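You operate a simulated robot arm through the tools that you are given. There is no shell and no other tool.

You are at the controls of a simulated robot arm. One attempt, no reset.

Task
Put things in order on the far top of the long table. At the end: the pink metal block stands on top of the blue block; the black bottle from the far top of the long table stands where the pink metal block stood; the blue strap roll from the far top of the long table stands where the black bottle stood; the red dauber stands where the blue strap roll stood; whatever was shut is shut again. Leave all else as you found it, and nothing knocked over.

The check looks at the end state, three seconds after you hand in, the way a careful person would. Anything else that was tipped, shoved, dropped, spilled or broken makes it a failure.

Robot
A 6-joint arm with a two-finger parallel gripper, fixed in place. Base frame: the origin is at the foot of the arm, x ahead of it, y to its left, z up; the work surface is at about z = 0. Units: m, degrees, N and s.
With the tool pointing down near the work surface it reaches from about 0.14 to 0.58 m from the base axis. Its first joint turns from -66.0 to 66.0 degrees. Payload 2.1 kg.
The TCP is the grasp point between the finger pads, 0.03 m short of the fingertips. In the tool frame z runs along the fingers and y along their closing line. Largest opening 0.094 m; finger width 0.028, thickness 0.01; the body of the gripper, 0.05 by 0.096 m, starts 0.055 m behind the TCP.
Orientation is that of the tool frame in the base frame, as a unit quaternion [x, y, z, w]. With the fingers straight down and closing along the base's y, the tool's x points along the base's -x, its y along +y and its z along -z.

Tools
- The arm moves only by the tool arm_command. Its arguments are lists of equal length, an entry for each row: "dp": the shift along the base's x, y, z in mm, a list of three; "rot": the turn, a rotation vector about the base's x, y, z in degrees, a list of three; "grip": the finger opening in mm, from 0 to 94. In form: {"dp": [[dx, dy, dz], ...], "rot": [[ax, ay, az], ...], "grip": [grip, ...]}. A call has 1 to 20 rows; each row shifts and turns the commanded pose from where the row before left it. A row lasts 0.2 s, in which the tool goes at most 0.05 m and 8.6 degrees; a call with a longer step from one row to the next is refused whole, and so is a gripper value outside its range. A pose out of reach is approached as far as the arm can. The call stops where the force on the tool passes 40 N (or 10 N more than at its start, if that is more) or the arm is blocked; 0.2 s more then pass. The fingers move at their own pace (about 0.072 m/s each) and stop on an object; they squeeze with about 44 N. The grip force told is the motor's: it shows also when the fingers shut on nothing. Time passes only in rows, and 0.2 s behind the last, so rows that do not move let the fingers close. The reply holds the time, the measured pose of the TCP, the force on the tool along the base axes, the opening and the grip force, in the units named above and with some noise, with the torque about the TCP (base axes, N m) and any sound that the robot's microphone picked up, and new pictures: "views" is both (left out), scene, wrist or none.
- Cameras (640 x 400 px; columns grow to the right, rows downward): "scene" is fixed at [0.0622, -0.3719, 0.4667]; the picture's right is [0.75, -0.66, 0.00], its down [-0.42, -0.48, -0.77] and it looks along [0.51, 0.58, -0.64] (base axes); focal length 249 px, centre (320, 200). "wrist" rides on the gripper at [0.076, 0.014, -0.103] in the tool frame; the picture's right is [-0.18, 0.98, 0.00], its down [-0.75, -0.14, -0.64] and it looks along [-0.63, -0.12, 0.77] (tool axes); focal length 243 px, centre (320, 200).
- locate(camera, pixels): for up to 12 pixels [column, row] of the newest picture of that camera ("zoom" is the newest enlarged one), the place [x, y, z] in the base frame of the surface seen there, good to about 0.003 m, but the place of the scene camera against the robot may be out by one fixed shift of up to 0.018 m in any direction. It takes no simulated time.
- zoom(camera, box): a new picture of the part [left, top, right, bottom] of that camera's present view, enlarged. It takes no simulated time.
- job_done(): hands the job in; it is judged then, once.

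Leave the gripper open and the arm clear of the work at the hand-in unless told otherwise.

The tools are called after "Call:" as a command line: name --argument value ..., lists and objects as JSON in quotes. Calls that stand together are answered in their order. arm_command: Moves the arm, as the interface text tells. Its arguments: {"type":"object","properties":{"dp":{"type":"array","items":{"type":"array","items":{"type":"number"}}},"rot":{"type":"array","items":{"type":"array","items":{"type":"number"}}},"grip":{"type":"array","items":{"type":"number"}},"views":{"type":"string","enum":["both","scene","wrist","none"]}},"required":["dp","rot","grip"]} The other tools are called the same way: locate (camera, pixels) gives the place of the surface under pixels of a picture; zoom (camera, box) takes an enlarged picture of a part of a camera's view; job_done () hands the job in.

At the start:

```text
clock: 0.0
position: [0.2998, -0.1188, 0.3074]
ee_rot: [-0.001, 1.0, 0.0, 0.0]
ft_force: [-0.1, 0.2, 0.1]
moment: [0.03, 0.0, -0.03]
opening: 0.094
grip_force: 0.0
```

scene: 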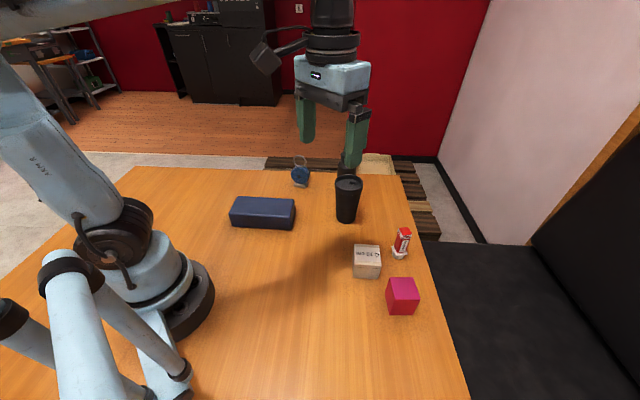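
wrist: 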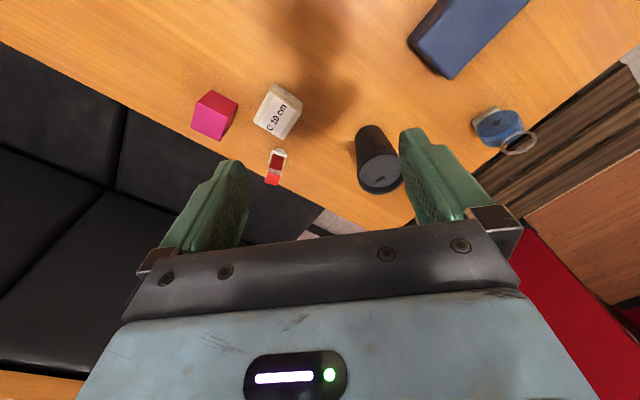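

I see a dark blue long block (about 262,213 in the scene picture), a blue roll (300,175), a black bottle (348,200), a pale lettered block (367,261), a red-and-white dauber (402,243) and a pink block (403,296). I'll enlarge the views to look closer.

Call:
zoom --camera "scene" --box '[320, 160, 480, 330]'

Call:
zoom --camera "scene" --box '[210, 140, 380, 250]'

Call:
zoom --camera "wrist" --box '[160, 60, 420, 220]'

Call:
zoom --camera "wrist" --box '[400, 0, 640, 180]'

```text
2.35 times, centred on (400, 245) of scene
```

zoom: 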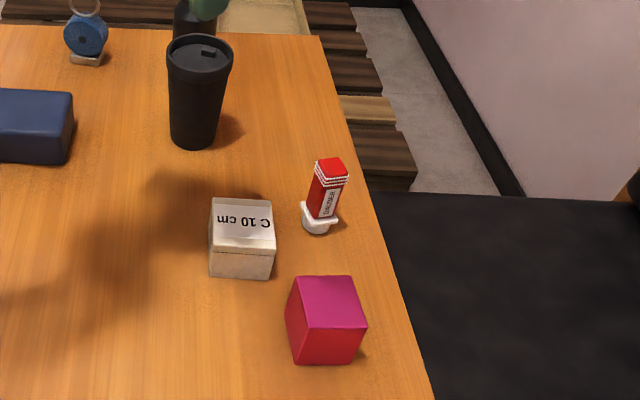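

```text
3.64 times, centred on (295, 195) of scene
```

zoom: 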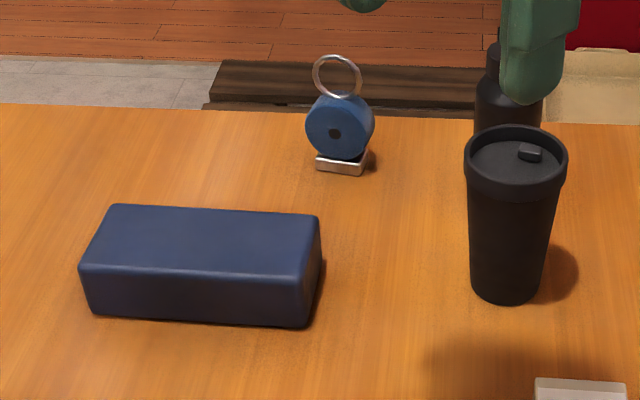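

```text
2.46 times, centred on (290, 140) of wrist
```

zoom: 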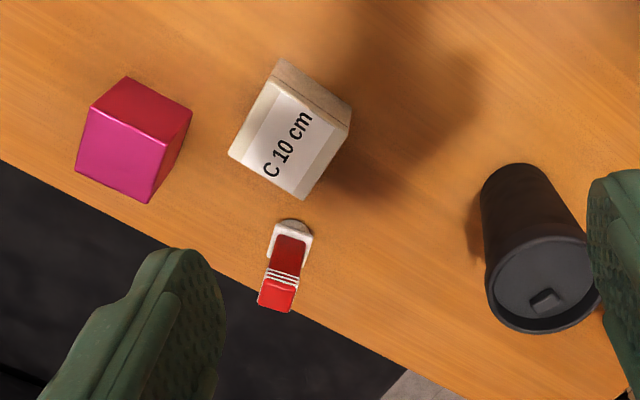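

```text
2.22 times, centred on (520, 90) of wrist
```

zoom: 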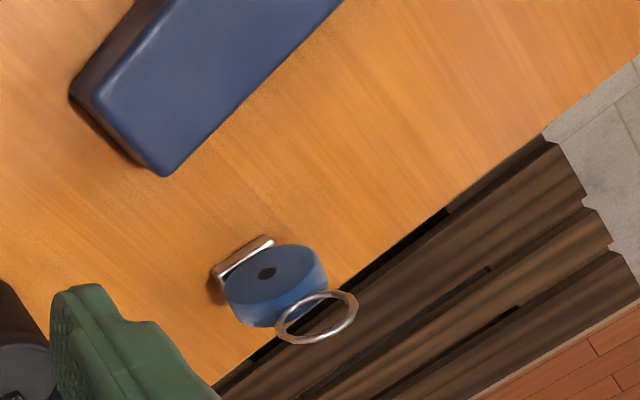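

I notice a second dark shape behind the tumbler, near (345,172) in the scene picture. Next I locate points on all objects.

Call:
zoom --camera "scene" --box '[290, 130, 440, 230]'

Call:
locate --camera "scene" --pixels '[[403, 288], [403, 308], [367, 252], [367, 272], [402, 235], [399, 252], [348, 183], [346, 215], [346, 172], [301, 176], [262, 205], [300, 162]]'

Call:
locate --camera "wrist" --pixels '[[206, 125], [218, 104], [275, 115], [276, 160], [272, 182], [380, 175], [370, 140], [498, 125], [480, 122], [520, 143], [460, 30], [450, 72]]'

```text
4.00 times, centred on (365, 180) of scene
```

zoom: 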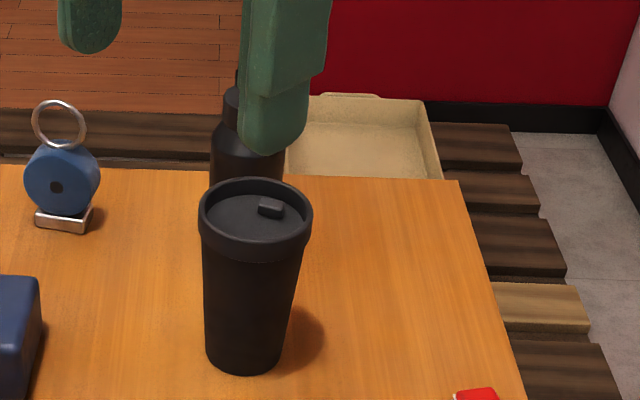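

```text
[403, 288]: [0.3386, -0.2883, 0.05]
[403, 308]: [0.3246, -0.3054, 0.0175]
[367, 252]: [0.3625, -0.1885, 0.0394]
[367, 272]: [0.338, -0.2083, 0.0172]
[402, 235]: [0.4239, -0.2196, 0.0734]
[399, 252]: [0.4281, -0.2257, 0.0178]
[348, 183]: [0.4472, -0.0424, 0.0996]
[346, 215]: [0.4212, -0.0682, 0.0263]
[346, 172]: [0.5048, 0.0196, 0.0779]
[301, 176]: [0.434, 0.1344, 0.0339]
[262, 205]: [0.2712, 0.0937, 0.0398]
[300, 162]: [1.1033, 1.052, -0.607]
```

```text
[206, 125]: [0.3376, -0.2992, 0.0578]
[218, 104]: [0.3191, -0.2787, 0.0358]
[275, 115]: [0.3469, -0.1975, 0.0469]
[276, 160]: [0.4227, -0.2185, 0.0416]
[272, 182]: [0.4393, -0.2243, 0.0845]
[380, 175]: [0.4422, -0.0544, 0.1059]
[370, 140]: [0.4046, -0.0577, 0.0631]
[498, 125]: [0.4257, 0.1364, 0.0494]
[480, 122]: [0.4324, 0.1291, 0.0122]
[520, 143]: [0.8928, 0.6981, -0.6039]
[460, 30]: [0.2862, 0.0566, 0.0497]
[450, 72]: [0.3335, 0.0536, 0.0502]
```

Behind the tumbler there is a real black bottle with a neck, near [0.505, 0.02]. The tumbler seems to be a different thing. I'll move the arm up and back to the left, so both cameras see the bottle and its surroundings.

Call:
arm_command --dp '[[-30, 20, 10], [-30, 30, 10], [-30, 30, 10], [-20, 30, 0], [0, 30, 0], [0, 0, 0]]' --rot '[[0, 0, 0], [0, 0, 0], [0, 0, 0], [0, 0, 0], [0, 0, 0], [0, 0, 0]]' --grip '[94, 94, 94, 94, 94, 94]'

```text
clock: 1.4
position: [0.1891, 0.0193, 0.3357]
ee_rot: [0.001, 1.0, 0.0, 0.0]
ft_force: [0.5, -0.3, -0.7]
moment: [0.0, -0.02, -0.03]
opening: 0.0939
grip_force: 0.0
```

scene: 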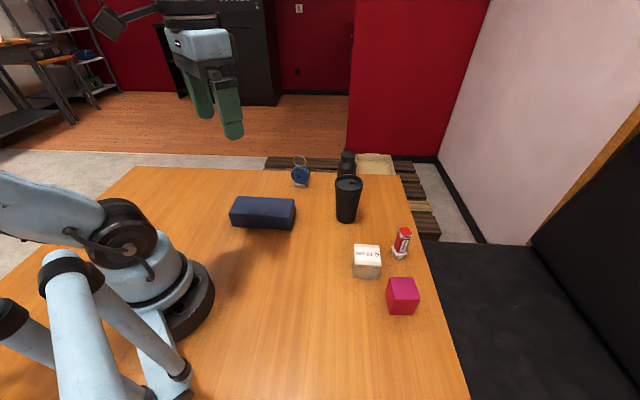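
wrist: 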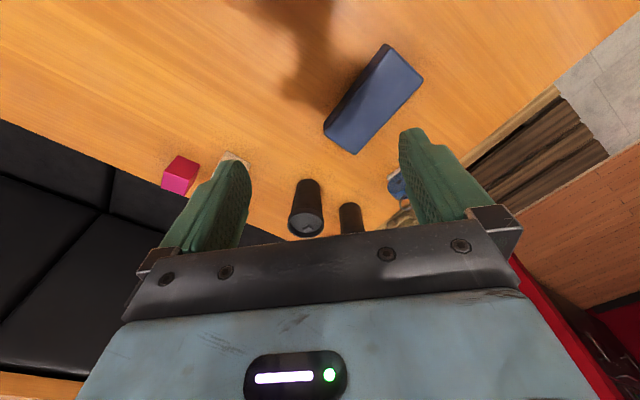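

Call:
zoom --camera "scene" --box '[270, 130, 420, 230]'

Call:
zoom --camera "wrist" --box '[240, 140, 440, 260]'

Call:
zoom --camera "scene" --box '[0, 0, 200, 130]'

Call:
zoom --camera "scene" --box '[140, 0, 340, 130]'

```text
4.00 times, centred on (345, 180) of scene
```

zoom: 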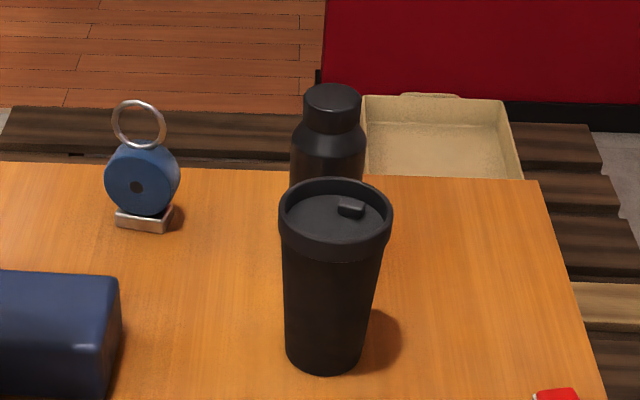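

```text
3.20 times, centred on (340, 200) of wrist
```

zoom: 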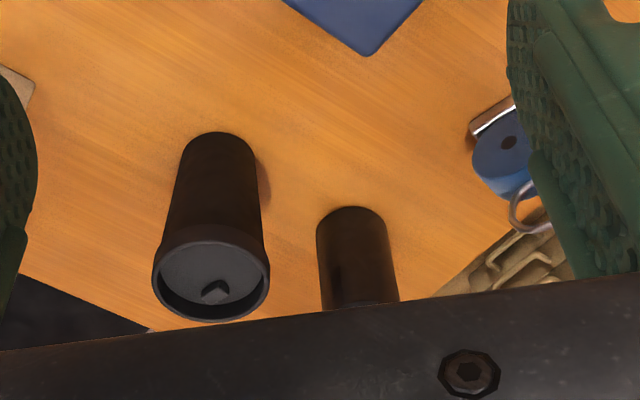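

```text
3.08 times, centred on (100, 65) of scene
```

zoom: 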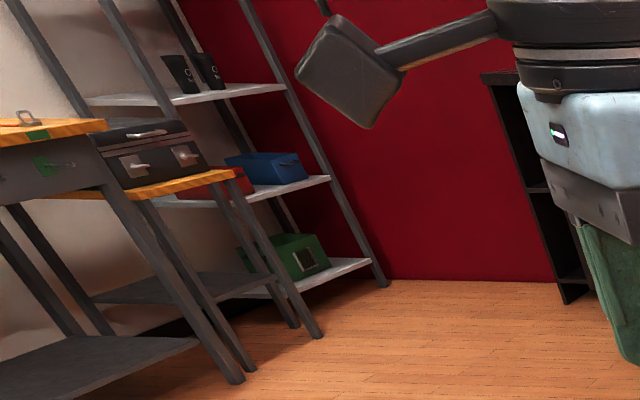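

```text
3.08 times, centred on (240, 65) of scene
```

zoom: 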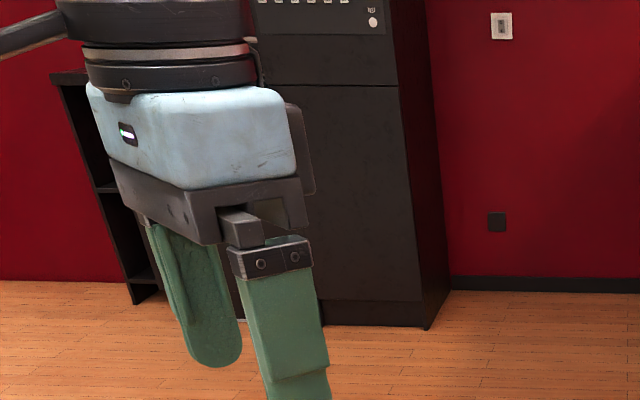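

The bottle (a lidded bottle with a neck) stands at the back, behind the tumbler. The wrist camera is tied to the robot, so I'll use it for accurate positions. First I go toward the pink block at about [0.34,-0.29], staying high, to measure it.

Call:
arm_command --dp '[[20, -45, 0], [20, -45, -10], [20, -45, -15], [20, -45, -15], [0, -45, -15], [0, -35, -10], [0, 0, 0]]' --rot '[[0, 0, 0], [0, 0, 0], [0, 0, 0], [0, 0, 0], [0, 0, 0], [0, 0, 0], [0, 0, 0]]' --grip '[94, 94, 94, 94, 94, 94, 94]'

```text
refused: row 2 steps farther than a row can; nothing moved
```

One step was longer than 50 mm, so nothing moved. I'll send the same move again in smaller steps.

Call:
arm_command --dp '[[15, -40, 0], [15, -40, -10], [15, -40, -10], [15, -40, -10], [15, -40, -15], [5, -40, -15], [0, -20, -5], [0, 0, 0]]' --rot '[[0, 0, 0], [0, 0, 0], [0, 0, 0], [0, 0, 0], [0, 0, 0], [0, 0, 0], [0, 0, 0], [0, 0, 0]]' --grip '[94, 94, 94, 94, 94, 94, 94, 94]'

```text
clock: 3.2
position: [0.2704, -0.2394, 0.2714]
ee_rot: [0.0, 1.0, 0.001, 0.0]
ft_force: [-0.5, -0.6, -0.6]
moment: [0.01, -0.02, -0.02]
opening: 0.0939
grip_force: 0.0
```

scene: 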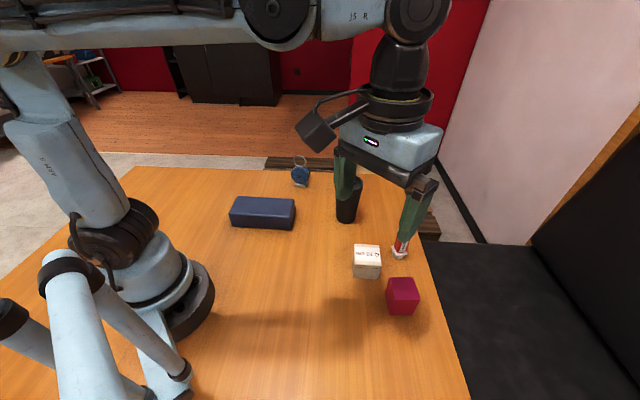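
wrist: 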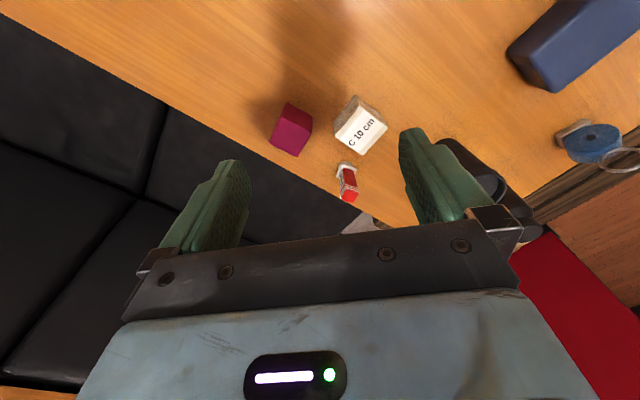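

Now the pink block sits at (291,130) in the wrist view, the lettered block at (360,125) and the dauber at (348,183). I enlarge this area to pick corners.

Call:
zoom --camera "wrist" --box '[250, 80, 410, 210]'

```text
3.08 times, centred on (330, 145) of wrist
```

zoom: 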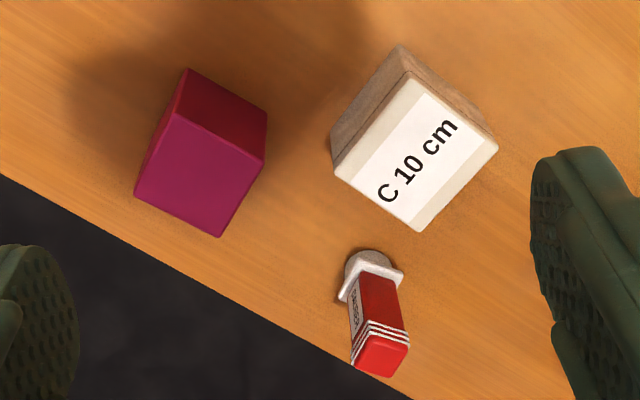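

I locate the top corners of the pink block, the lettered block and the dauber's cap and base.

Call:
locate --camera "zoom" --pixels '[[174, 120], [258, 160], [217, 230], [140, 190], [198, 175], [186, 72], [264, 112], [410, 80], [490, 150], [417, 224], [340, 170], [415, 150]]'

Call:
locate --camera "zoom" --pixels '[[382, 355], [360, 354], [404, 350], [372, 340], [388, 370], [380, 300], [370, 262], [345, 295], [400, 280], [355, 260], [300, 250], [450, 300]]'

```text
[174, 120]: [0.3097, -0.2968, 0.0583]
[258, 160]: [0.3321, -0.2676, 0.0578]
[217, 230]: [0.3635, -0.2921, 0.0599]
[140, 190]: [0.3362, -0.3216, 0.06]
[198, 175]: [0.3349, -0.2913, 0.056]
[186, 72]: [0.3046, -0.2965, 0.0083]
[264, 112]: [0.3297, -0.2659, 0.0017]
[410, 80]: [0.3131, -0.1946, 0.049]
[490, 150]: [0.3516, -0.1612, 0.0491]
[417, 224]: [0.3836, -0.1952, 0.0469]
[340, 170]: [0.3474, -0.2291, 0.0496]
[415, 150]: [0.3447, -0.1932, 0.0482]
```

```text
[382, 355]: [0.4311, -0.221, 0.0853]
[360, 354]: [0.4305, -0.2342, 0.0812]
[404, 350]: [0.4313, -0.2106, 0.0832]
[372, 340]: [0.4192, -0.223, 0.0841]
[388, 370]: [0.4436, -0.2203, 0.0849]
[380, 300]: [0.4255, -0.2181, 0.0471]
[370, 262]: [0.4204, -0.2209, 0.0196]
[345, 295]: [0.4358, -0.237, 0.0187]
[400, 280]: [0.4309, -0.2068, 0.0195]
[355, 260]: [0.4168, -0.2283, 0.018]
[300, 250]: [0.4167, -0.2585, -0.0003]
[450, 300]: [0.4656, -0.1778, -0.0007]
```

The pink block's top centre is about [0.335,-0.294,0.059], with edges at roughly 50°. The dauber is near [0.431,-0.221], top at 0.085. Next I move left at a safe height to measure the blue block, roll, bottle and tumbler.

Call:
arm_command --dp '[[0, 40, 15], [0, 40, 15], [0, 45, 0], [0, 45, 0], [0, 45, 0], [0, 45, 0], [0, 40, 0], [0, 0, 0]]' --rot '[[0, 0, 0], [0, 0, 0], [0, 0, 0], [0, 0, 0], [0, 0, 0], [0, 0, 0], [0, 0, 0], [0, 0, 0]]' --grip '[94, 94, 94, 94, 94, 94, 94, 94]'

```text
clock: 5.0
position: [0.2704, 0.062, 0.3002]
ee_rot: [0.0, 1.0, -0.001, 0.001]
ft_force: [0.2, -0.5, 0.4]
moment: [0.0, 0.0, -0.04]
opening: 0.094
grip_force: 0.0
```

scene: 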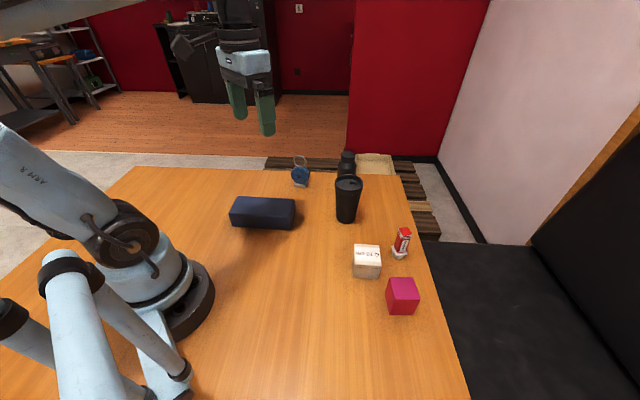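
wrist: 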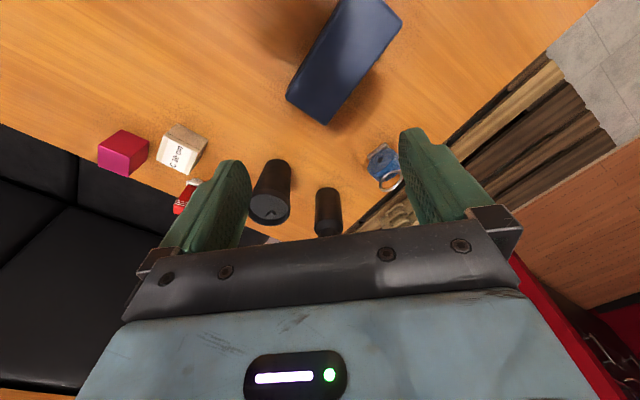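

Between the fingers I can see the tumbler (270,192), the bottle (328,210), the roll (383,165) and the blue block (345,60). I'll enlarge these.

Call:
zoom --camera "wrist" --box '[230, 130, 430, 255]'

Call:
locate --camera "wrist" --pixels '[[347, 2], [398, 24], [291, 92], [328, 118], [345, 55], [270, 210], [262, 198], [278, 165], [328, 228], [320, 228], [336, 228], [328, 195]]'

```text
3.20 times, centred on (330, 192) of wrist
```

zoom: 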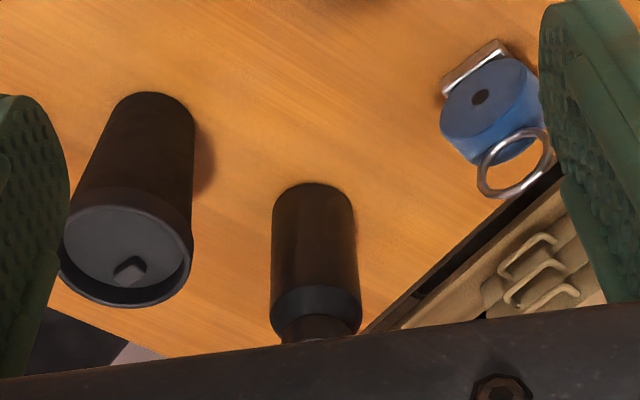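

```text
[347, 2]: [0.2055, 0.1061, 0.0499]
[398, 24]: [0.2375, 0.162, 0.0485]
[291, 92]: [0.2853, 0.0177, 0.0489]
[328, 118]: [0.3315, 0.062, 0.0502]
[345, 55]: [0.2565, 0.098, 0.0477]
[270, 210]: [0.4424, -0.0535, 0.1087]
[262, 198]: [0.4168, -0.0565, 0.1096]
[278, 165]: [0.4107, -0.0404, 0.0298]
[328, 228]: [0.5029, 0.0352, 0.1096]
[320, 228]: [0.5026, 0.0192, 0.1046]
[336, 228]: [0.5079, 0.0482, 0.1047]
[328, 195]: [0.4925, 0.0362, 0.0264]
```

The bottle's shoulder is at about z=0.11, so its top is higher. I'll move forward over the objects, keeping fingertips above 0.28, to see the bottle and roll from above.

Call:
arm_command --dp '[[20, 0, 15], [30, 0, 15], [30, 0, 0], [20, 0, 0], [0, 0, 0]]' --rot '[[0, 0, 0], [0, 0, 0], [0, 0, 0], [0, 0, 0], [0, 0, 0]]' --grip '[94, 94, 94, 94, 94]' --views "wrist"

```text
clock: 6.2
position: [0.3716, 0.0608, 0.3314]
ee_rot: [-0.001, 1.0, 0.0, 0.001]
ft_force: [-0.4, -0.3, 0.0]
moment: [0.0, -0.01, -0.01]
opening: 0.0938
grip_force: 0.2
```

wrist: 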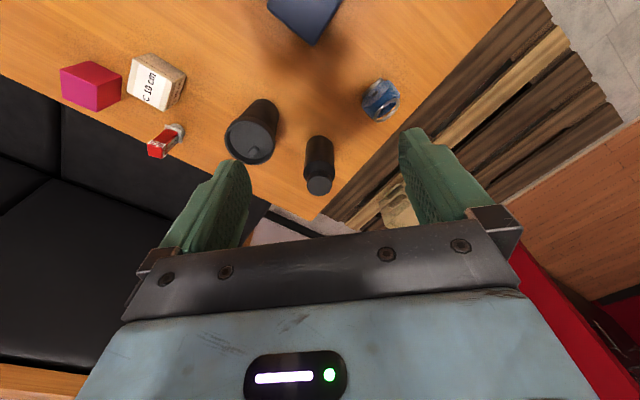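

Now the bottle top (319,186), tumbler lid (250,148) and roll (381,100) are fully in view. I enlarge them.

Call:
zoom --camera "wrist" --box '[210, 70, 410, 200]'

```text
3.08 times, centred on (310, 135) of wrist
```

zoom: 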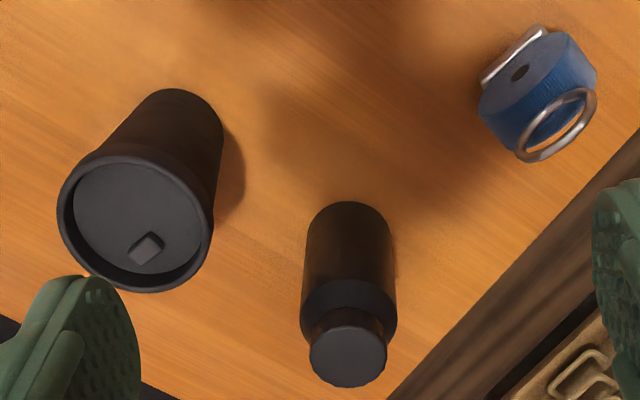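

Call:
locate --camera "zoom" --pixels '[[348, 356], [315, 352], [382, 358], [348, 335], [348, 380], [310, 300], [390, 300], [308, 240], [388, 240], [348, 205], [348, 260], [430, 280]]'

Call:
locate --camera "zoom" --pixels '[[137, 220], [65, 205], [205, 240], [110, 162], [150, 285], [190, 95], [519, 73], [540, 32], [483, 80], [510, 55], [590, 100], [530, 155]]'

Call:
locate --camera "zoom" --pixels '[[545, 60], [490, 90], [565, 45], [590, 75], [500, 120], [557, 105], [520, 145], [540, 110], [570, 60], [505, 105]]'

```text
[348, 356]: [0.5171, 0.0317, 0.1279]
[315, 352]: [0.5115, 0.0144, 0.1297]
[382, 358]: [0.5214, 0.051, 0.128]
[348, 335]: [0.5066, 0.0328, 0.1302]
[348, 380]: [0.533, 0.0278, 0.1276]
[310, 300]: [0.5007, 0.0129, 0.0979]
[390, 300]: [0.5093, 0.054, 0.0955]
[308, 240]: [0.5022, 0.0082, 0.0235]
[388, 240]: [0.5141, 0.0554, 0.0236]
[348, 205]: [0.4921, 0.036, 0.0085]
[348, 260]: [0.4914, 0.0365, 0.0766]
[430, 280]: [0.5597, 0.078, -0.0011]
```

```text
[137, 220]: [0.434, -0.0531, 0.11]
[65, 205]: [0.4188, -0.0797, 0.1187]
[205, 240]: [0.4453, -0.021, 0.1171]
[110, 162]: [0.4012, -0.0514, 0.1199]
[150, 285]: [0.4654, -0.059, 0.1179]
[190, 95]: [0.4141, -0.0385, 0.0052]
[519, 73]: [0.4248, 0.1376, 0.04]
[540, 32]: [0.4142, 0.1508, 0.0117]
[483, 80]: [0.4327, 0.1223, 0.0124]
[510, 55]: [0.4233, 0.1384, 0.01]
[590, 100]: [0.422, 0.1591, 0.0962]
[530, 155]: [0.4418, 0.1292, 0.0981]
```

```text
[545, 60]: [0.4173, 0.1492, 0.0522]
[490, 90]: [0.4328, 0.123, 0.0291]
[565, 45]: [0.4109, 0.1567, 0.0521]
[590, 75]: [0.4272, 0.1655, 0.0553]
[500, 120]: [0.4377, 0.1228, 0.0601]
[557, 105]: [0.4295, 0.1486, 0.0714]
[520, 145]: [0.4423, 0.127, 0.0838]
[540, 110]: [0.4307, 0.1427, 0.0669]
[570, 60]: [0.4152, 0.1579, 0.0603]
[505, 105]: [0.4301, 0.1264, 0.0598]
```

The bottle's centre is about [0.517,0.032] (radius ≈0.025, top 0.129), the tumbler is at [0.434,-0.053] (top 0.12), and the roll stands on a metal foot near [0.432,0.142] with its ring up to about 0.10. Now I go low in front of the pink block for a precise measurement.

Call:
arm_command --dp '[[-16, -42, 0], [-16, -42, 0], [-16, -42, 0], [-16, -42, 0], [-16, -42, 0], [-16, -42, 0], [-16, -42, 0], [-16, -42, 0], [0, 0, -48], [0, 0, -48], [0, 0, -48], [0, 0, 0]]' --rot '[[0, 0, 0], [0, 0, 0], [0, 0, 0], [0, 0, 0], [0, 0, 0], [0, 0, 0], [0, 0, 0], [0, 0, 0], [0, 0, 0], [0, 0, 0], [0, 0, 0], [0, 0, 0]]' --grip '[94, 94, 94, 94, 94, 94, 94, 94, 94, 94, 94, 94]' --views "wrist"

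```text
clock: 8.8
position: [0.2437, -0.2744, 0.1882]
ee_rot: [-0.001, 1.0, 0.0, 0.001]
ft_force: [0.1, -0.7, 0.5]
moment: [-0.01, 0.0, -0.03]
opening: 0.0939
grip_force: 0.1
```

wrist: 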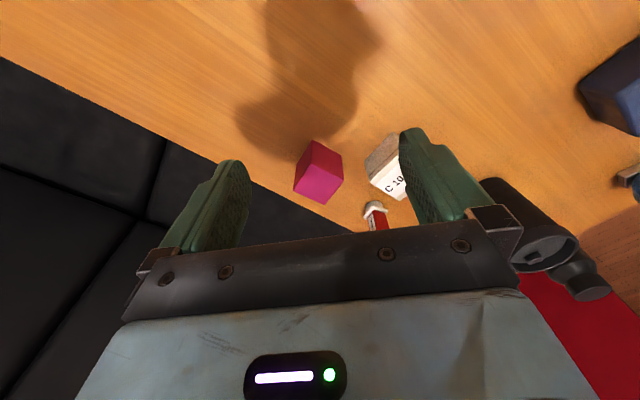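

The pink block is at (318,172) in the wrist view. I enlarge it and pick its corners.

Call:
zoom --camera "wrist" --box '[270, 120, 390, 220]'

```text
4.00 times, centred on (330, 170) of wrist
```

zoom: 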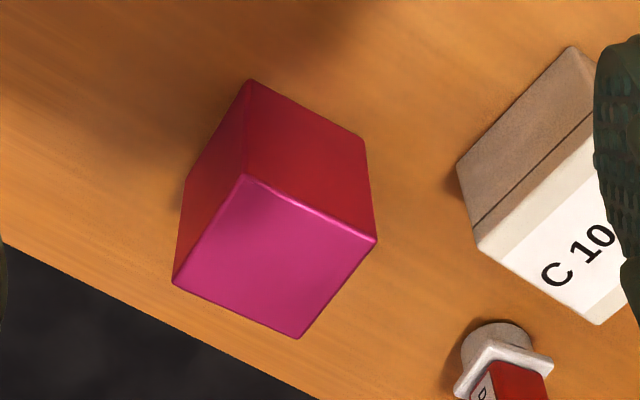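

Call:
locate --camera "zoom" --pixels '[[246, 178], [374, 240], [298, 336], [176, 282], [272, 260], [250, 82], [361, 140], [188, 180], [310, 170], [216, 180], [310, 210], [335, 285]]'

```text
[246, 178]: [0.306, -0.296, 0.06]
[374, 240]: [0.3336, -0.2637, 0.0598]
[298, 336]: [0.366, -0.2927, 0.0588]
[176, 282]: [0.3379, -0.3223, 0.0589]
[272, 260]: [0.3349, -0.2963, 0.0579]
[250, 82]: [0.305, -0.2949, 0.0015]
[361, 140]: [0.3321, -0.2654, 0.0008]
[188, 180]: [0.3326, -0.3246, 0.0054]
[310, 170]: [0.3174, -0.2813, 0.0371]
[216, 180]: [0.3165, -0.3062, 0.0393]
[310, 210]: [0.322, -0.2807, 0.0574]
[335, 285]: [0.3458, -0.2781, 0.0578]
```

The pink block's footprint centre is [0.3355,-0.294], about 45 mm square and 60 mm tall, with edges at about 48.5° and -41.5°. I move above it, turn the tool -41.5° about z and set the fingers to 72 mm.

Call:
arm_command --dp '[[15.5, -3.2, -6.7], [15.5, -3.2, -6.7], [15.5, -3.2, -6.7], [15.5, -3.2, -6.7], [15.5, -3.1, -6.7], [15.5, -3.1, -6.7], [0, 0, 0]]' --rot '[[0, 0, -6.92], [0, 0, -6.92], [0, 0, -6.92], [0, 0, -6.92], [0, 0, -6.92], [0, 0, -6.9], [0, 0, 0]]' --grip '[72, 72, 72, 72, 72, 72, 72]'

```text
clock: 10.4
position: [0.3381, -0.2941, 0.1487]
ee_rot: [0.354, 0.935, 0.0, 0.001]
ft_force: [-0.3, -0.6, 0.1]
moment: [0.04, -0.02, -0.01]
opening: 0.072
grip_force: 0.1
```

scene: 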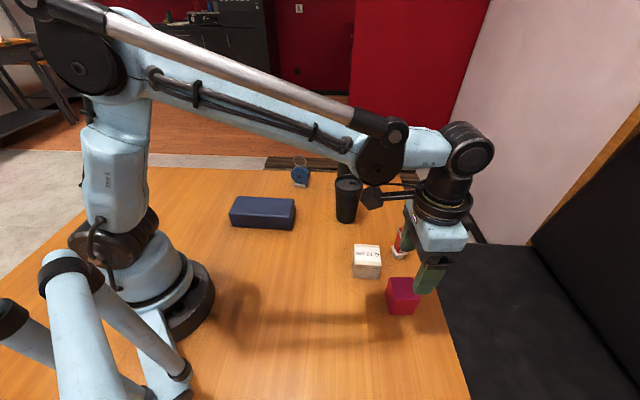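
wrist: 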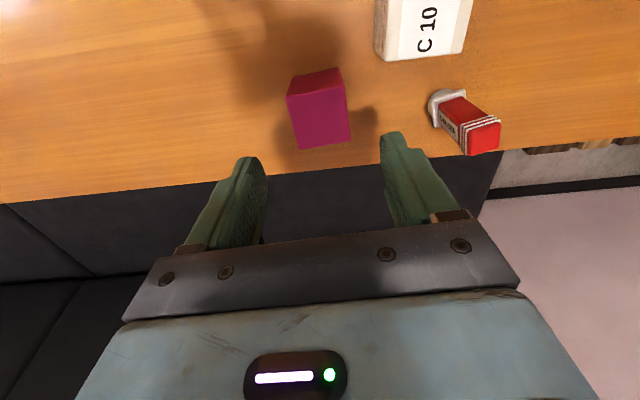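

The block lies between the fingers in the wrist view at (318,110). I check its top corners again from here.

Call:
zoom --camera "wrist" --box '[250, 50, 410, 170]'

Call:
locate --camera "wrist" --pixels '[[290, 97], [343, 84], [349, 139], [300, 147], [320, 118], [290, 82], [339, 70], [460, 100], [485, 137]]'

```text
3.33 times, centred on (330, 110) of wrist
```

zoom: 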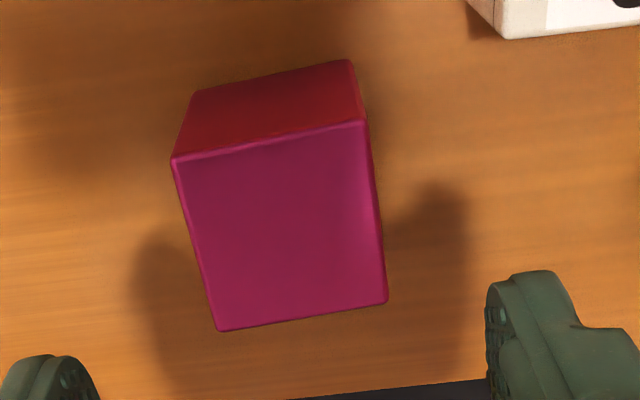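

```text
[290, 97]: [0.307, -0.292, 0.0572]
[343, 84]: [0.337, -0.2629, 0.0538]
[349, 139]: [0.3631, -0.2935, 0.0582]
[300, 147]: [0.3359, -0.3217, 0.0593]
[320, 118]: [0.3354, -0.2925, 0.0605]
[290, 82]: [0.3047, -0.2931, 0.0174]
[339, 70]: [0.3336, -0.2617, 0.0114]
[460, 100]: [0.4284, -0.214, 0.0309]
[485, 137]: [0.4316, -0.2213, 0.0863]
```

From the camera geometry, the centre is [0.336,-0.294] with the yaw matching the tool. I now lower the tool 106 mm with fingers open around the block, without grasping yet.

Call:
arm_command --dp '[[-1, 0, -26], [0, 0, -26], [0, 0, -26], [0, 0, -28], [0, 0, 0]]' --rot '[[0, 0, 0], [0, 0, 0], [0, 0, 0], [0, 0, 0], [0, 0, 0]]' --grip '[72, 72, 72, 72, 72]'

```text
clock: 11.6
position: [0.3376, -0.2931, 0.0426]
ee_rot: [0.353, 0.936, -0.001, 0.0]
ft_force: [-0.7, -1.1, 0.2]
moment: [-0.02, 0.0, 0.05]
opening: 0.072
grip_force: 0.1
```

scene: 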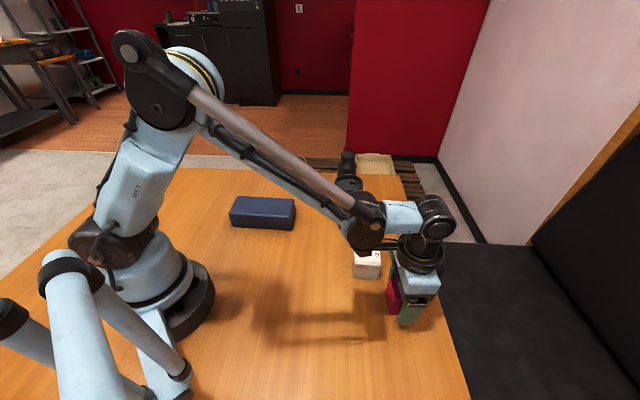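
wrist: 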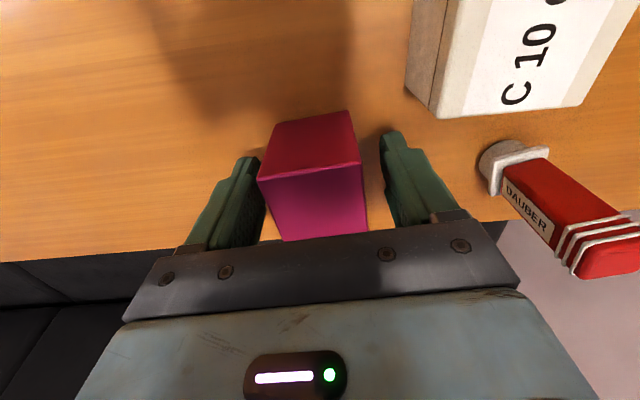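

The block is centred between the pads. Before gripping, I check how low the forearm joint (dark knob near (365,235) in the scene view) hangs, since it matters near tall objects.

Call:
locate --camera "scene" --pixels '[[365, 215], [363, 240], [357, 245], [380, 245], [435, 225], [420, 270], [405, 240], [392, 250]]'

Call:
zoom --camera "scene" --box '[320, 150, 480, 340]'

```text
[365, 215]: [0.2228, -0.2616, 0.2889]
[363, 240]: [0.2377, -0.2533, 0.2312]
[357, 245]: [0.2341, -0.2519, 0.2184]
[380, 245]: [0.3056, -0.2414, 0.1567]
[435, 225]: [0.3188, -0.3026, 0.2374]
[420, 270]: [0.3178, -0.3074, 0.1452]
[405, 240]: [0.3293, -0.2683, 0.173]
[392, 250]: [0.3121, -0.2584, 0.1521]
```

```text
2.11 times, centred on (400, 245) of scene
```

zoom: 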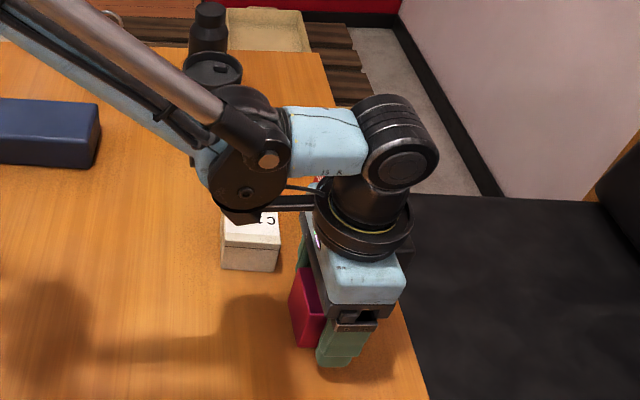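

The joint stays above 0.21 m, which is safe. Now I close on the pink block.

Call:
arm_command --dp '[[0, 0, 0], [0, 0, 0], [0, 0, 0], [0, 0, 0]]' --rot '[[0, 0, 0], [0, 0, 0], [0, 0, 0], [0, 0, 0]]' --grip '[40, 25, 20, 20]' --views "wrist"

```text
clock: 12.6
position: [0.3368, -0.2926, 0.042]
ee_rot: [0.353, 0.936, -0.001, 0.0]
ft_force: [-0.1, 0.6, -0.4]
moment: [0.04, -0.01, 0.0]
opening: 0.0501
grip_force: 44.6
```

wrist: 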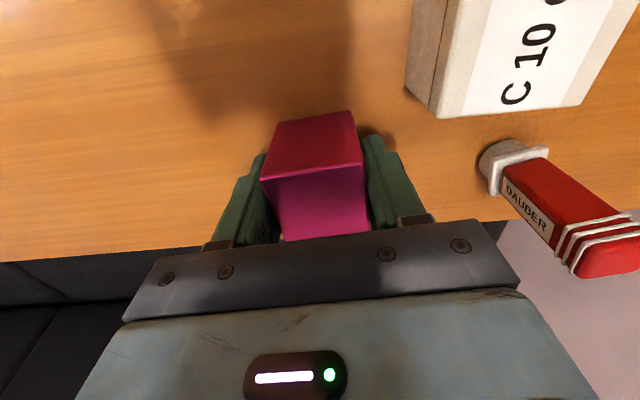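

The fingers stopped at 50 mm with 44.6 N: the block is held. I lift it slowly to check the grasp and weight.

Call:
arm_command --dp '[[0, 0, 10], [0, 0, 20], [0, 0, 20], [0, 0, 0]]' --rot '[[0, 0, 0], [0, 0, 0], [0, 0, 0], [0, 0, 0]]' --grip '[20, 20, 20, 20]' --views "both"

```text
clock: 13.6
position: [0.3366, -0.2925, 0.0923]
ee_rot: [0.354, 0.935, -0.001, 0.001]
ft_force: [-0.6, 0.1, 0.6]
moment: [-0.03, -0.02, -0.02]
opening: 0.0455
grip_force: 43.7
```

scene: 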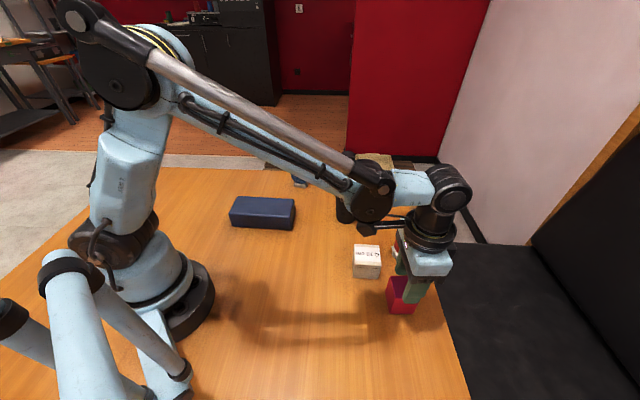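
wrist: 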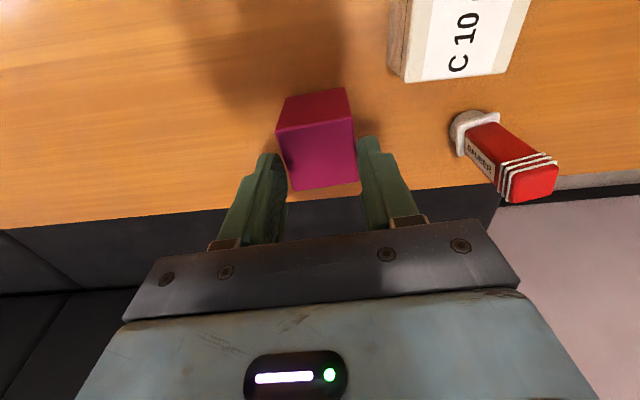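

The opening changed from 50 to 45.5 mm and the force shows no weight, so the block may have slipped in the grip. I look closely before doing anything else.

Call:
zoom --camera "wrist" --box '[220, 70, 430, 230]'

Call:
zoom --camera "scene" --box '[350, 220, 480, 330]'

Call:
locate --camera "wrist" --pixels '[[280, 132], [350, 118], [357, 178], [297, 188], [318, 150], [283, 100], [345, 90], [320, 105]]'

```text
2.50 times, centred on (325, 150) of wrist
```

zoom: 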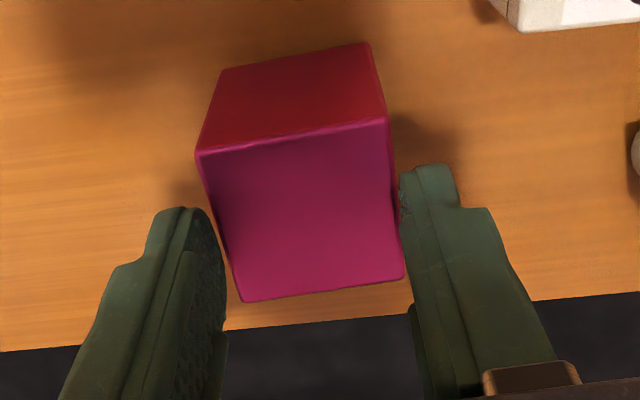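

```text
3.64 times, centred on (415, 275) of scene
```

zoom: 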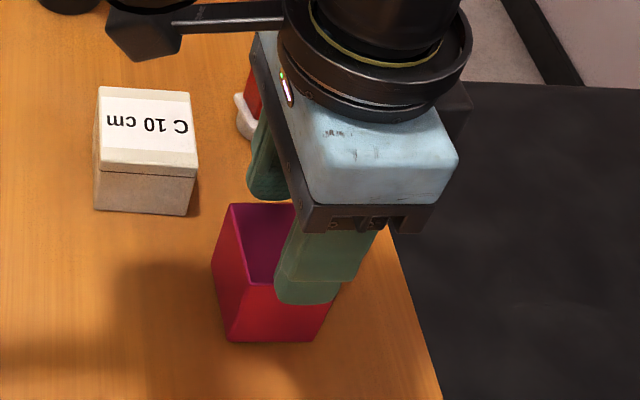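

```text
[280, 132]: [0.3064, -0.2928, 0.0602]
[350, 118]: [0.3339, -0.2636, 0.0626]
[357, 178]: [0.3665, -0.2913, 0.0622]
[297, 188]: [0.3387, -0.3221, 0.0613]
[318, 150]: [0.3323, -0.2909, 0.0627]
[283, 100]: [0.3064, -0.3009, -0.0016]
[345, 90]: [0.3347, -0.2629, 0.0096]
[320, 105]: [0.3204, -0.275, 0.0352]
```

The block still stands on the table at the same spot (top at z≈0.06); the fingers slid up its sides. I'll open, go back down lower, grip again and lift only a few millimetres, reading the force to find out why.

Call:
arm_command --dp '[[0, 0, 0], [0, 0, 0], [0, 0, -20], [0, 0, -20], [0, 0, -18], [0, 0, 0]]' --rot '[[0, 0, 0], [0, 0, 0], [0, 0, 0], [0, 0, 0], [0, 0, 0], [0, 0, 0]]' --grip '[72, 72, 72, 72, 72, 72]' --views "wrist"

```text
clock: 15.0
position: [0.3368, -0.2933, 0.0335]
ee_rot: [0.353, 0.935, -0.001, 0.0]
ft_force: [-0.2, 0.1, 0.1]
moment: [0.02, 0.0, 0.03]
opening: 0.0722
grip_force: 0.0
```

wrist: 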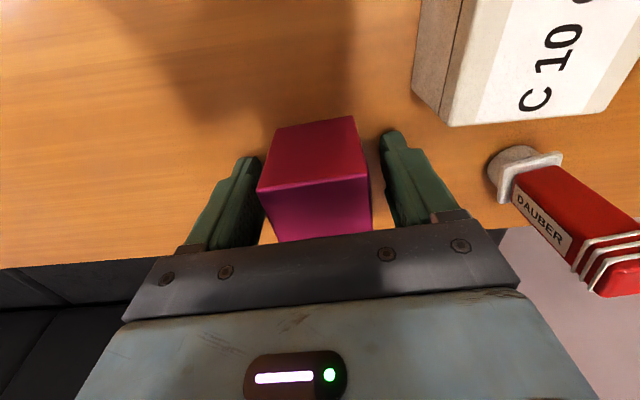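

The fingers are around the block again, tips just above the table. I close and hold for a second to see the settled opening.

Call:
arm_command --dp '[[0, 0, 0], [0, 0, 0], [0, 0, 0], [0, 0, 0], [0, 0, 0], [0, 0, 0]]' --rot '[[0, 0, 0], [0, 0, 0], [0, 0, 0], [0, 0, 0], [0, 0, 0], [0, 0, 0]]' --grip '[40, 20, 0, 0, 0, 0]' --views "wrist"

```text
clock: 16.4
position: [0.336, -0.293, 0.0336]
ee_rot: [0.353, 0.936, 0.0, 0.0]
ft_force: [1.1, 0.7, -0.4]
moment: [0.0, 0.02, 0.02]
opening: 0.05
grip_force: 44.1
```

wrist: 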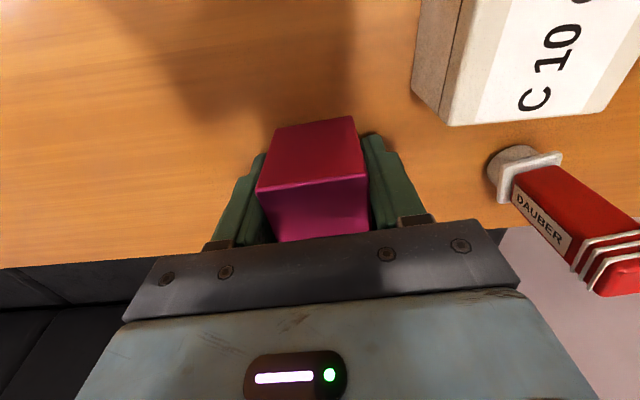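

Settled at 50.0 mm and 44 N. Now I lift just 4 mm and read the force.

Call:
arm_command --dp '[[0, 0, 2], [0, 0, 2]]' --rot '[[0, 0, 0], [0, 0, 0]]' --grip '[0, 0]' --views "wrist"

```text
clock: 17.0
position: [0.3357, -0.2939, 0.0376]
ee_rot: [0.353, 0.936, 0.0, 0.001]
ft_force: [-0.3, -0.6, -3.5]
moment: [-0.03, -0.02, -0.04]
opening: 0.0503
grip_force: 44.3
```

wrist: 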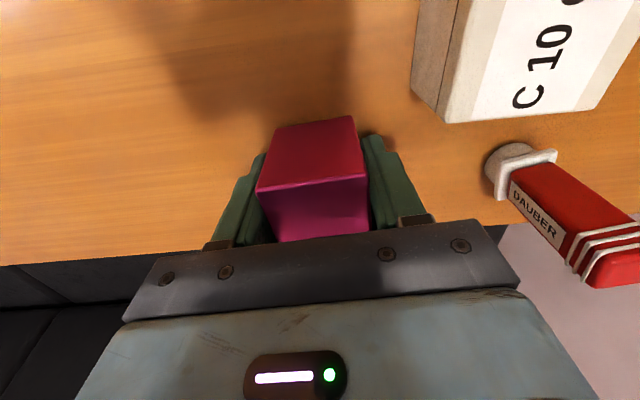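

Now the force shows -3.5 N and the block seems to have come with the fingers. I lift slowly another 6 mm and check again.

Call:
arm_command --dp '[[0, 0, 2], [0, 0, 2], [0, 0, 2]]' --rot '[[0, 0, 0], [0, 0, 0], [0, 0, 0]]' --grip '[0, 0, 0]' --views "wrist"

Call:
zoom --camera "scene" --box '[350, 230, 470, 330]'

```text
clock: 17.8
position: [0.3355, -0.2939, 0.0434]
ee_rot: [0.353, 0.936, 0.0, 0.001]
ft_force: [-1.4, 0.4, -3.7]
moment: [0.0, 0.01, -0.02]
opening: 0.0501
grip_force: 43.9
```

wrist: 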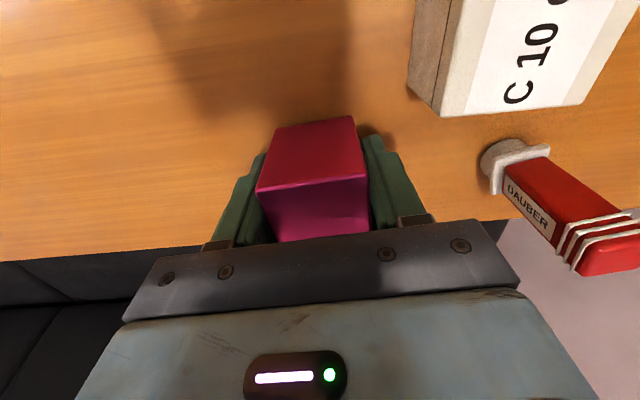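

```text
4.00 times, centred on (410, 280) of scene
```

zoom: 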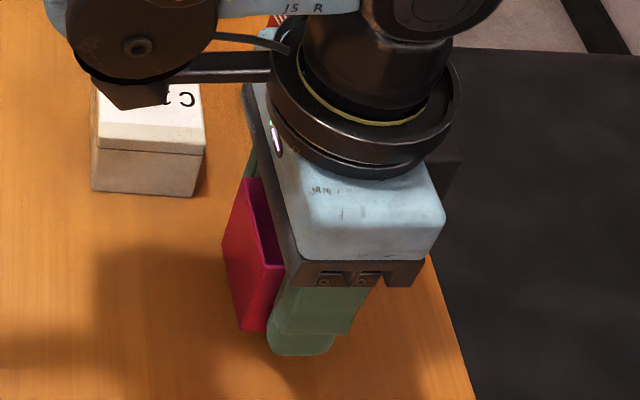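

The block is rising with the fingers (it keeps the same place in the wrist view, weight about 3.6 N). It's slippery, so jerky lifting made it slip. I'll lift on with gently ramped steps.

Call:
arm_command --dp '[[0, 0, 2], [0, 0, 3], [0, 0, 4], [0, 0, 5], [0, 0, 6], [0, 0, 7], [0, 0, 8], [0, 0, 8], [0, 0, 8], [0, 0, 7], [0, 0, 6], [0, 0, 5], [0, 0, 4], [0, 0, 3], [0, 0, 2], [0, 0, 1], [0, 0, 0]]' --rot '[[0, 0, 0], [0, 0, 0], [0, 0, 0], [0, 0, 0], [0, 0, 0], [0, 0, 0], [0, 0, 0], [0, 0, 0], [0, 0, 0], [0, 0, 0], [0, 0, 0], [0, 0, 0], [0, 0, 0], [0, 0, 0], [0, 0, 0], [0, 0, 0], [0, 0, 0]]' --grip '[0, 0, 0, 0, 0, 0, 0, 0, 0, 0, 0, 0, 0, 0, 0, 0, 0]'

```text
clock: 21.4
position: [0.3334, -0.2939, 0.1223]
ee_rot: [0.354, 0.935, 0.0, 0.001]
ft_force: [-0.1, -0.7, -3.7]
moment: [0.03, 0.01, 0.02]
opening: 0.0502
grip_force: 43.4
```

scene: 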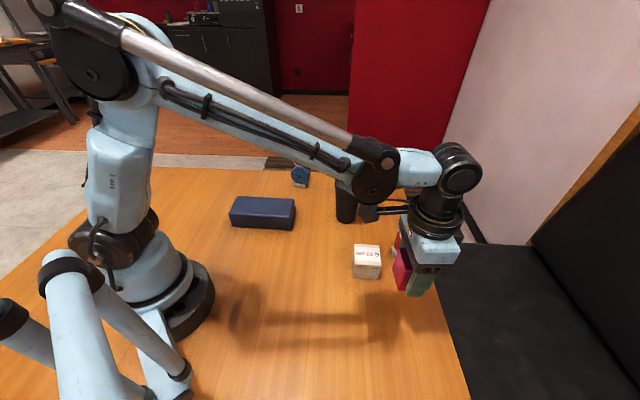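
wrist: 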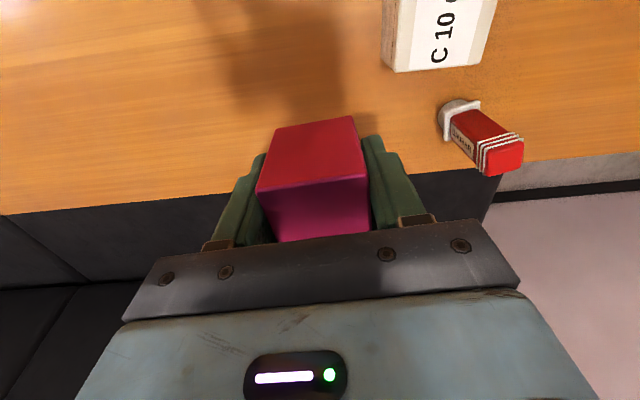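

The block is up (bottom ≈0.09) and steady in the grip. Before carrying it over, I refine the blue block's position using the scene camera, checking its fixed shift against the lettered block's corners.

Call:
zoom --camera "scene" --box '[335, 230, 399, 290]'

Call:
zoom --camera "scene" --box '[215, 180, 311, 240]'

```text
6.67 times, centred on (367, 260) of scene
```

zoom: 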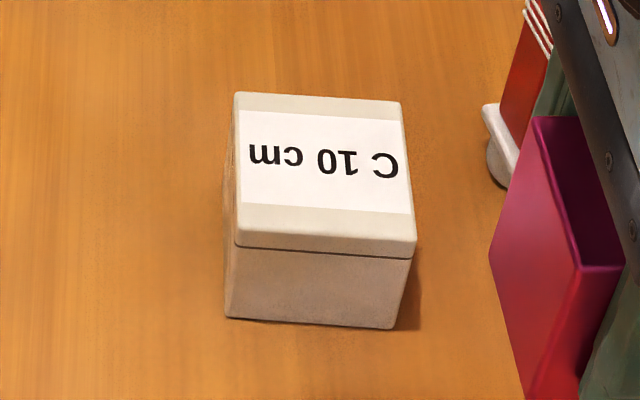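

```text
6.67 times, centred on (263, 210) of scene
```

zoom: 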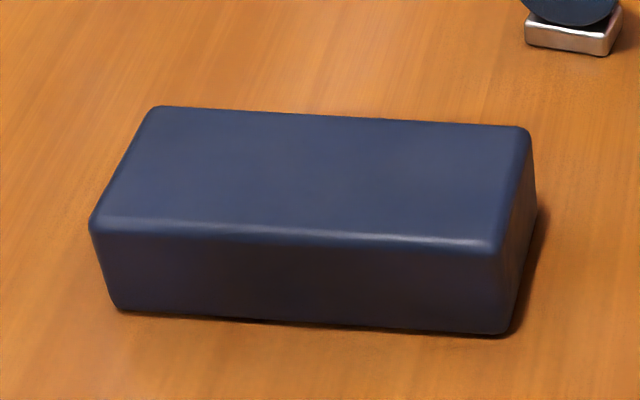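

Call:
locate --camera "zoom" --pixels '[[160, 112], [520, 132], [497, 240], [100, 220], [320, 175], [115, 308], [505, 330], [300, 320], [530, 190]]'

Call:
locate --camera "scene" --pixels '[[354.7, 244.5], [378.8, 246], [381.2, 265.5], [355, 264.5], [367, 255]]'

```text
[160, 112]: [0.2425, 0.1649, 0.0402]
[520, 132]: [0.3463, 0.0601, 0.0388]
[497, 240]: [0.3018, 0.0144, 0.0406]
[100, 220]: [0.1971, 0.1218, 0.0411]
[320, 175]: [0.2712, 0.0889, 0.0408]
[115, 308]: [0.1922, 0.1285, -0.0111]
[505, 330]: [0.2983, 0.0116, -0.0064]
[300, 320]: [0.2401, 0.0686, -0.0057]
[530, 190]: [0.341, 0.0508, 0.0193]
```

```text
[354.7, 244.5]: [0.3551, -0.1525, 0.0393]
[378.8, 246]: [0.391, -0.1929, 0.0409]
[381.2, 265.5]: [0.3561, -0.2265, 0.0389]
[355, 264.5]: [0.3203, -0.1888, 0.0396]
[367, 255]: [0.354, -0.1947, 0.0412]
```

The corrected scene reading agrees with the wrist reading: the blue block's centre is about [0.265,0.086], long axis at -45.5°, top z≈0.05. I carry the pink block there in two smooth, ramped moves; this is the first half.

Call:
arm_command --dp '[[-0.37, 2, 0], [-0.73, 4, 0], [-1.1, 6, 0], [-1.46, 8, 0], [-1.83, 10, 0], [-1.83, 10, 0], [-2.2, 12, 0], [-2.56, 14, 0], [-2.93, 16, 0], [-3.29, 18, 0], [-3.29, 18, 0], [-2.93, 16, 0], [-2.56, 14, 0], [-2.2, 12, 0], [-1.83, 10, 0], [-1.46, 8, 0], [-1.1, 6, 0], [-0.73, 4, 0], [-0.37, 2, 0], [0, 0, 0]]' --rot '[[0, 0, 0], [0, 0, 0], [0, 0, 0], [0, 0, 0], [0, 0, 0], [0, 0, 0], [0, 0, 0], [0, 0, 0], [0, 0, 0], [0, 0, 0], [0, 0, 0], [0, 0, 0], [0, 0, 0], [0, 0, 0], [0, 0, 0], [0, 0, 0], [0, 0, 0], [0, 0, 0], [0, 0, 0], [0, 0, 0]]' --grip '[0, 0, 0, 0, 0, 0, 0, 0, 0, 0, 0, 0, 0, 0, 0, 0, 0, 0, 0, 0]'

```text
clock: 25.6
position: [0.3017, -0.1033, 0.1208]
ee_rot: [0.353, 0.935, 0.0, 0.0]
ft_force: [0.3, 0.4, -2.7]
moment: [0.0, -0.03, 0.04]
opening: 0.0501
grip_force: 43.9
```

scene: 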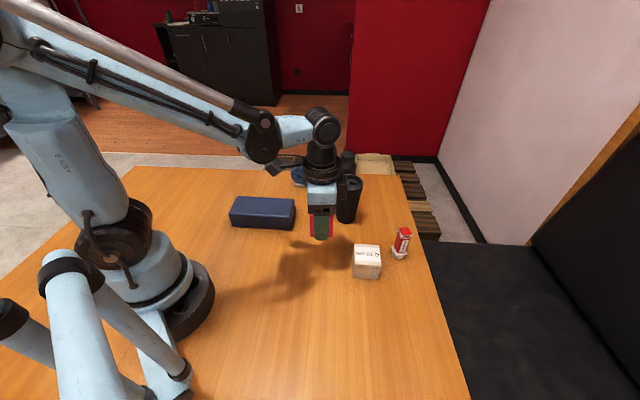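
wrist: 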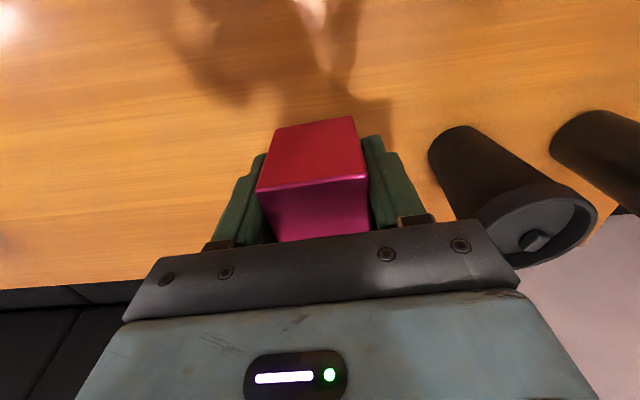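

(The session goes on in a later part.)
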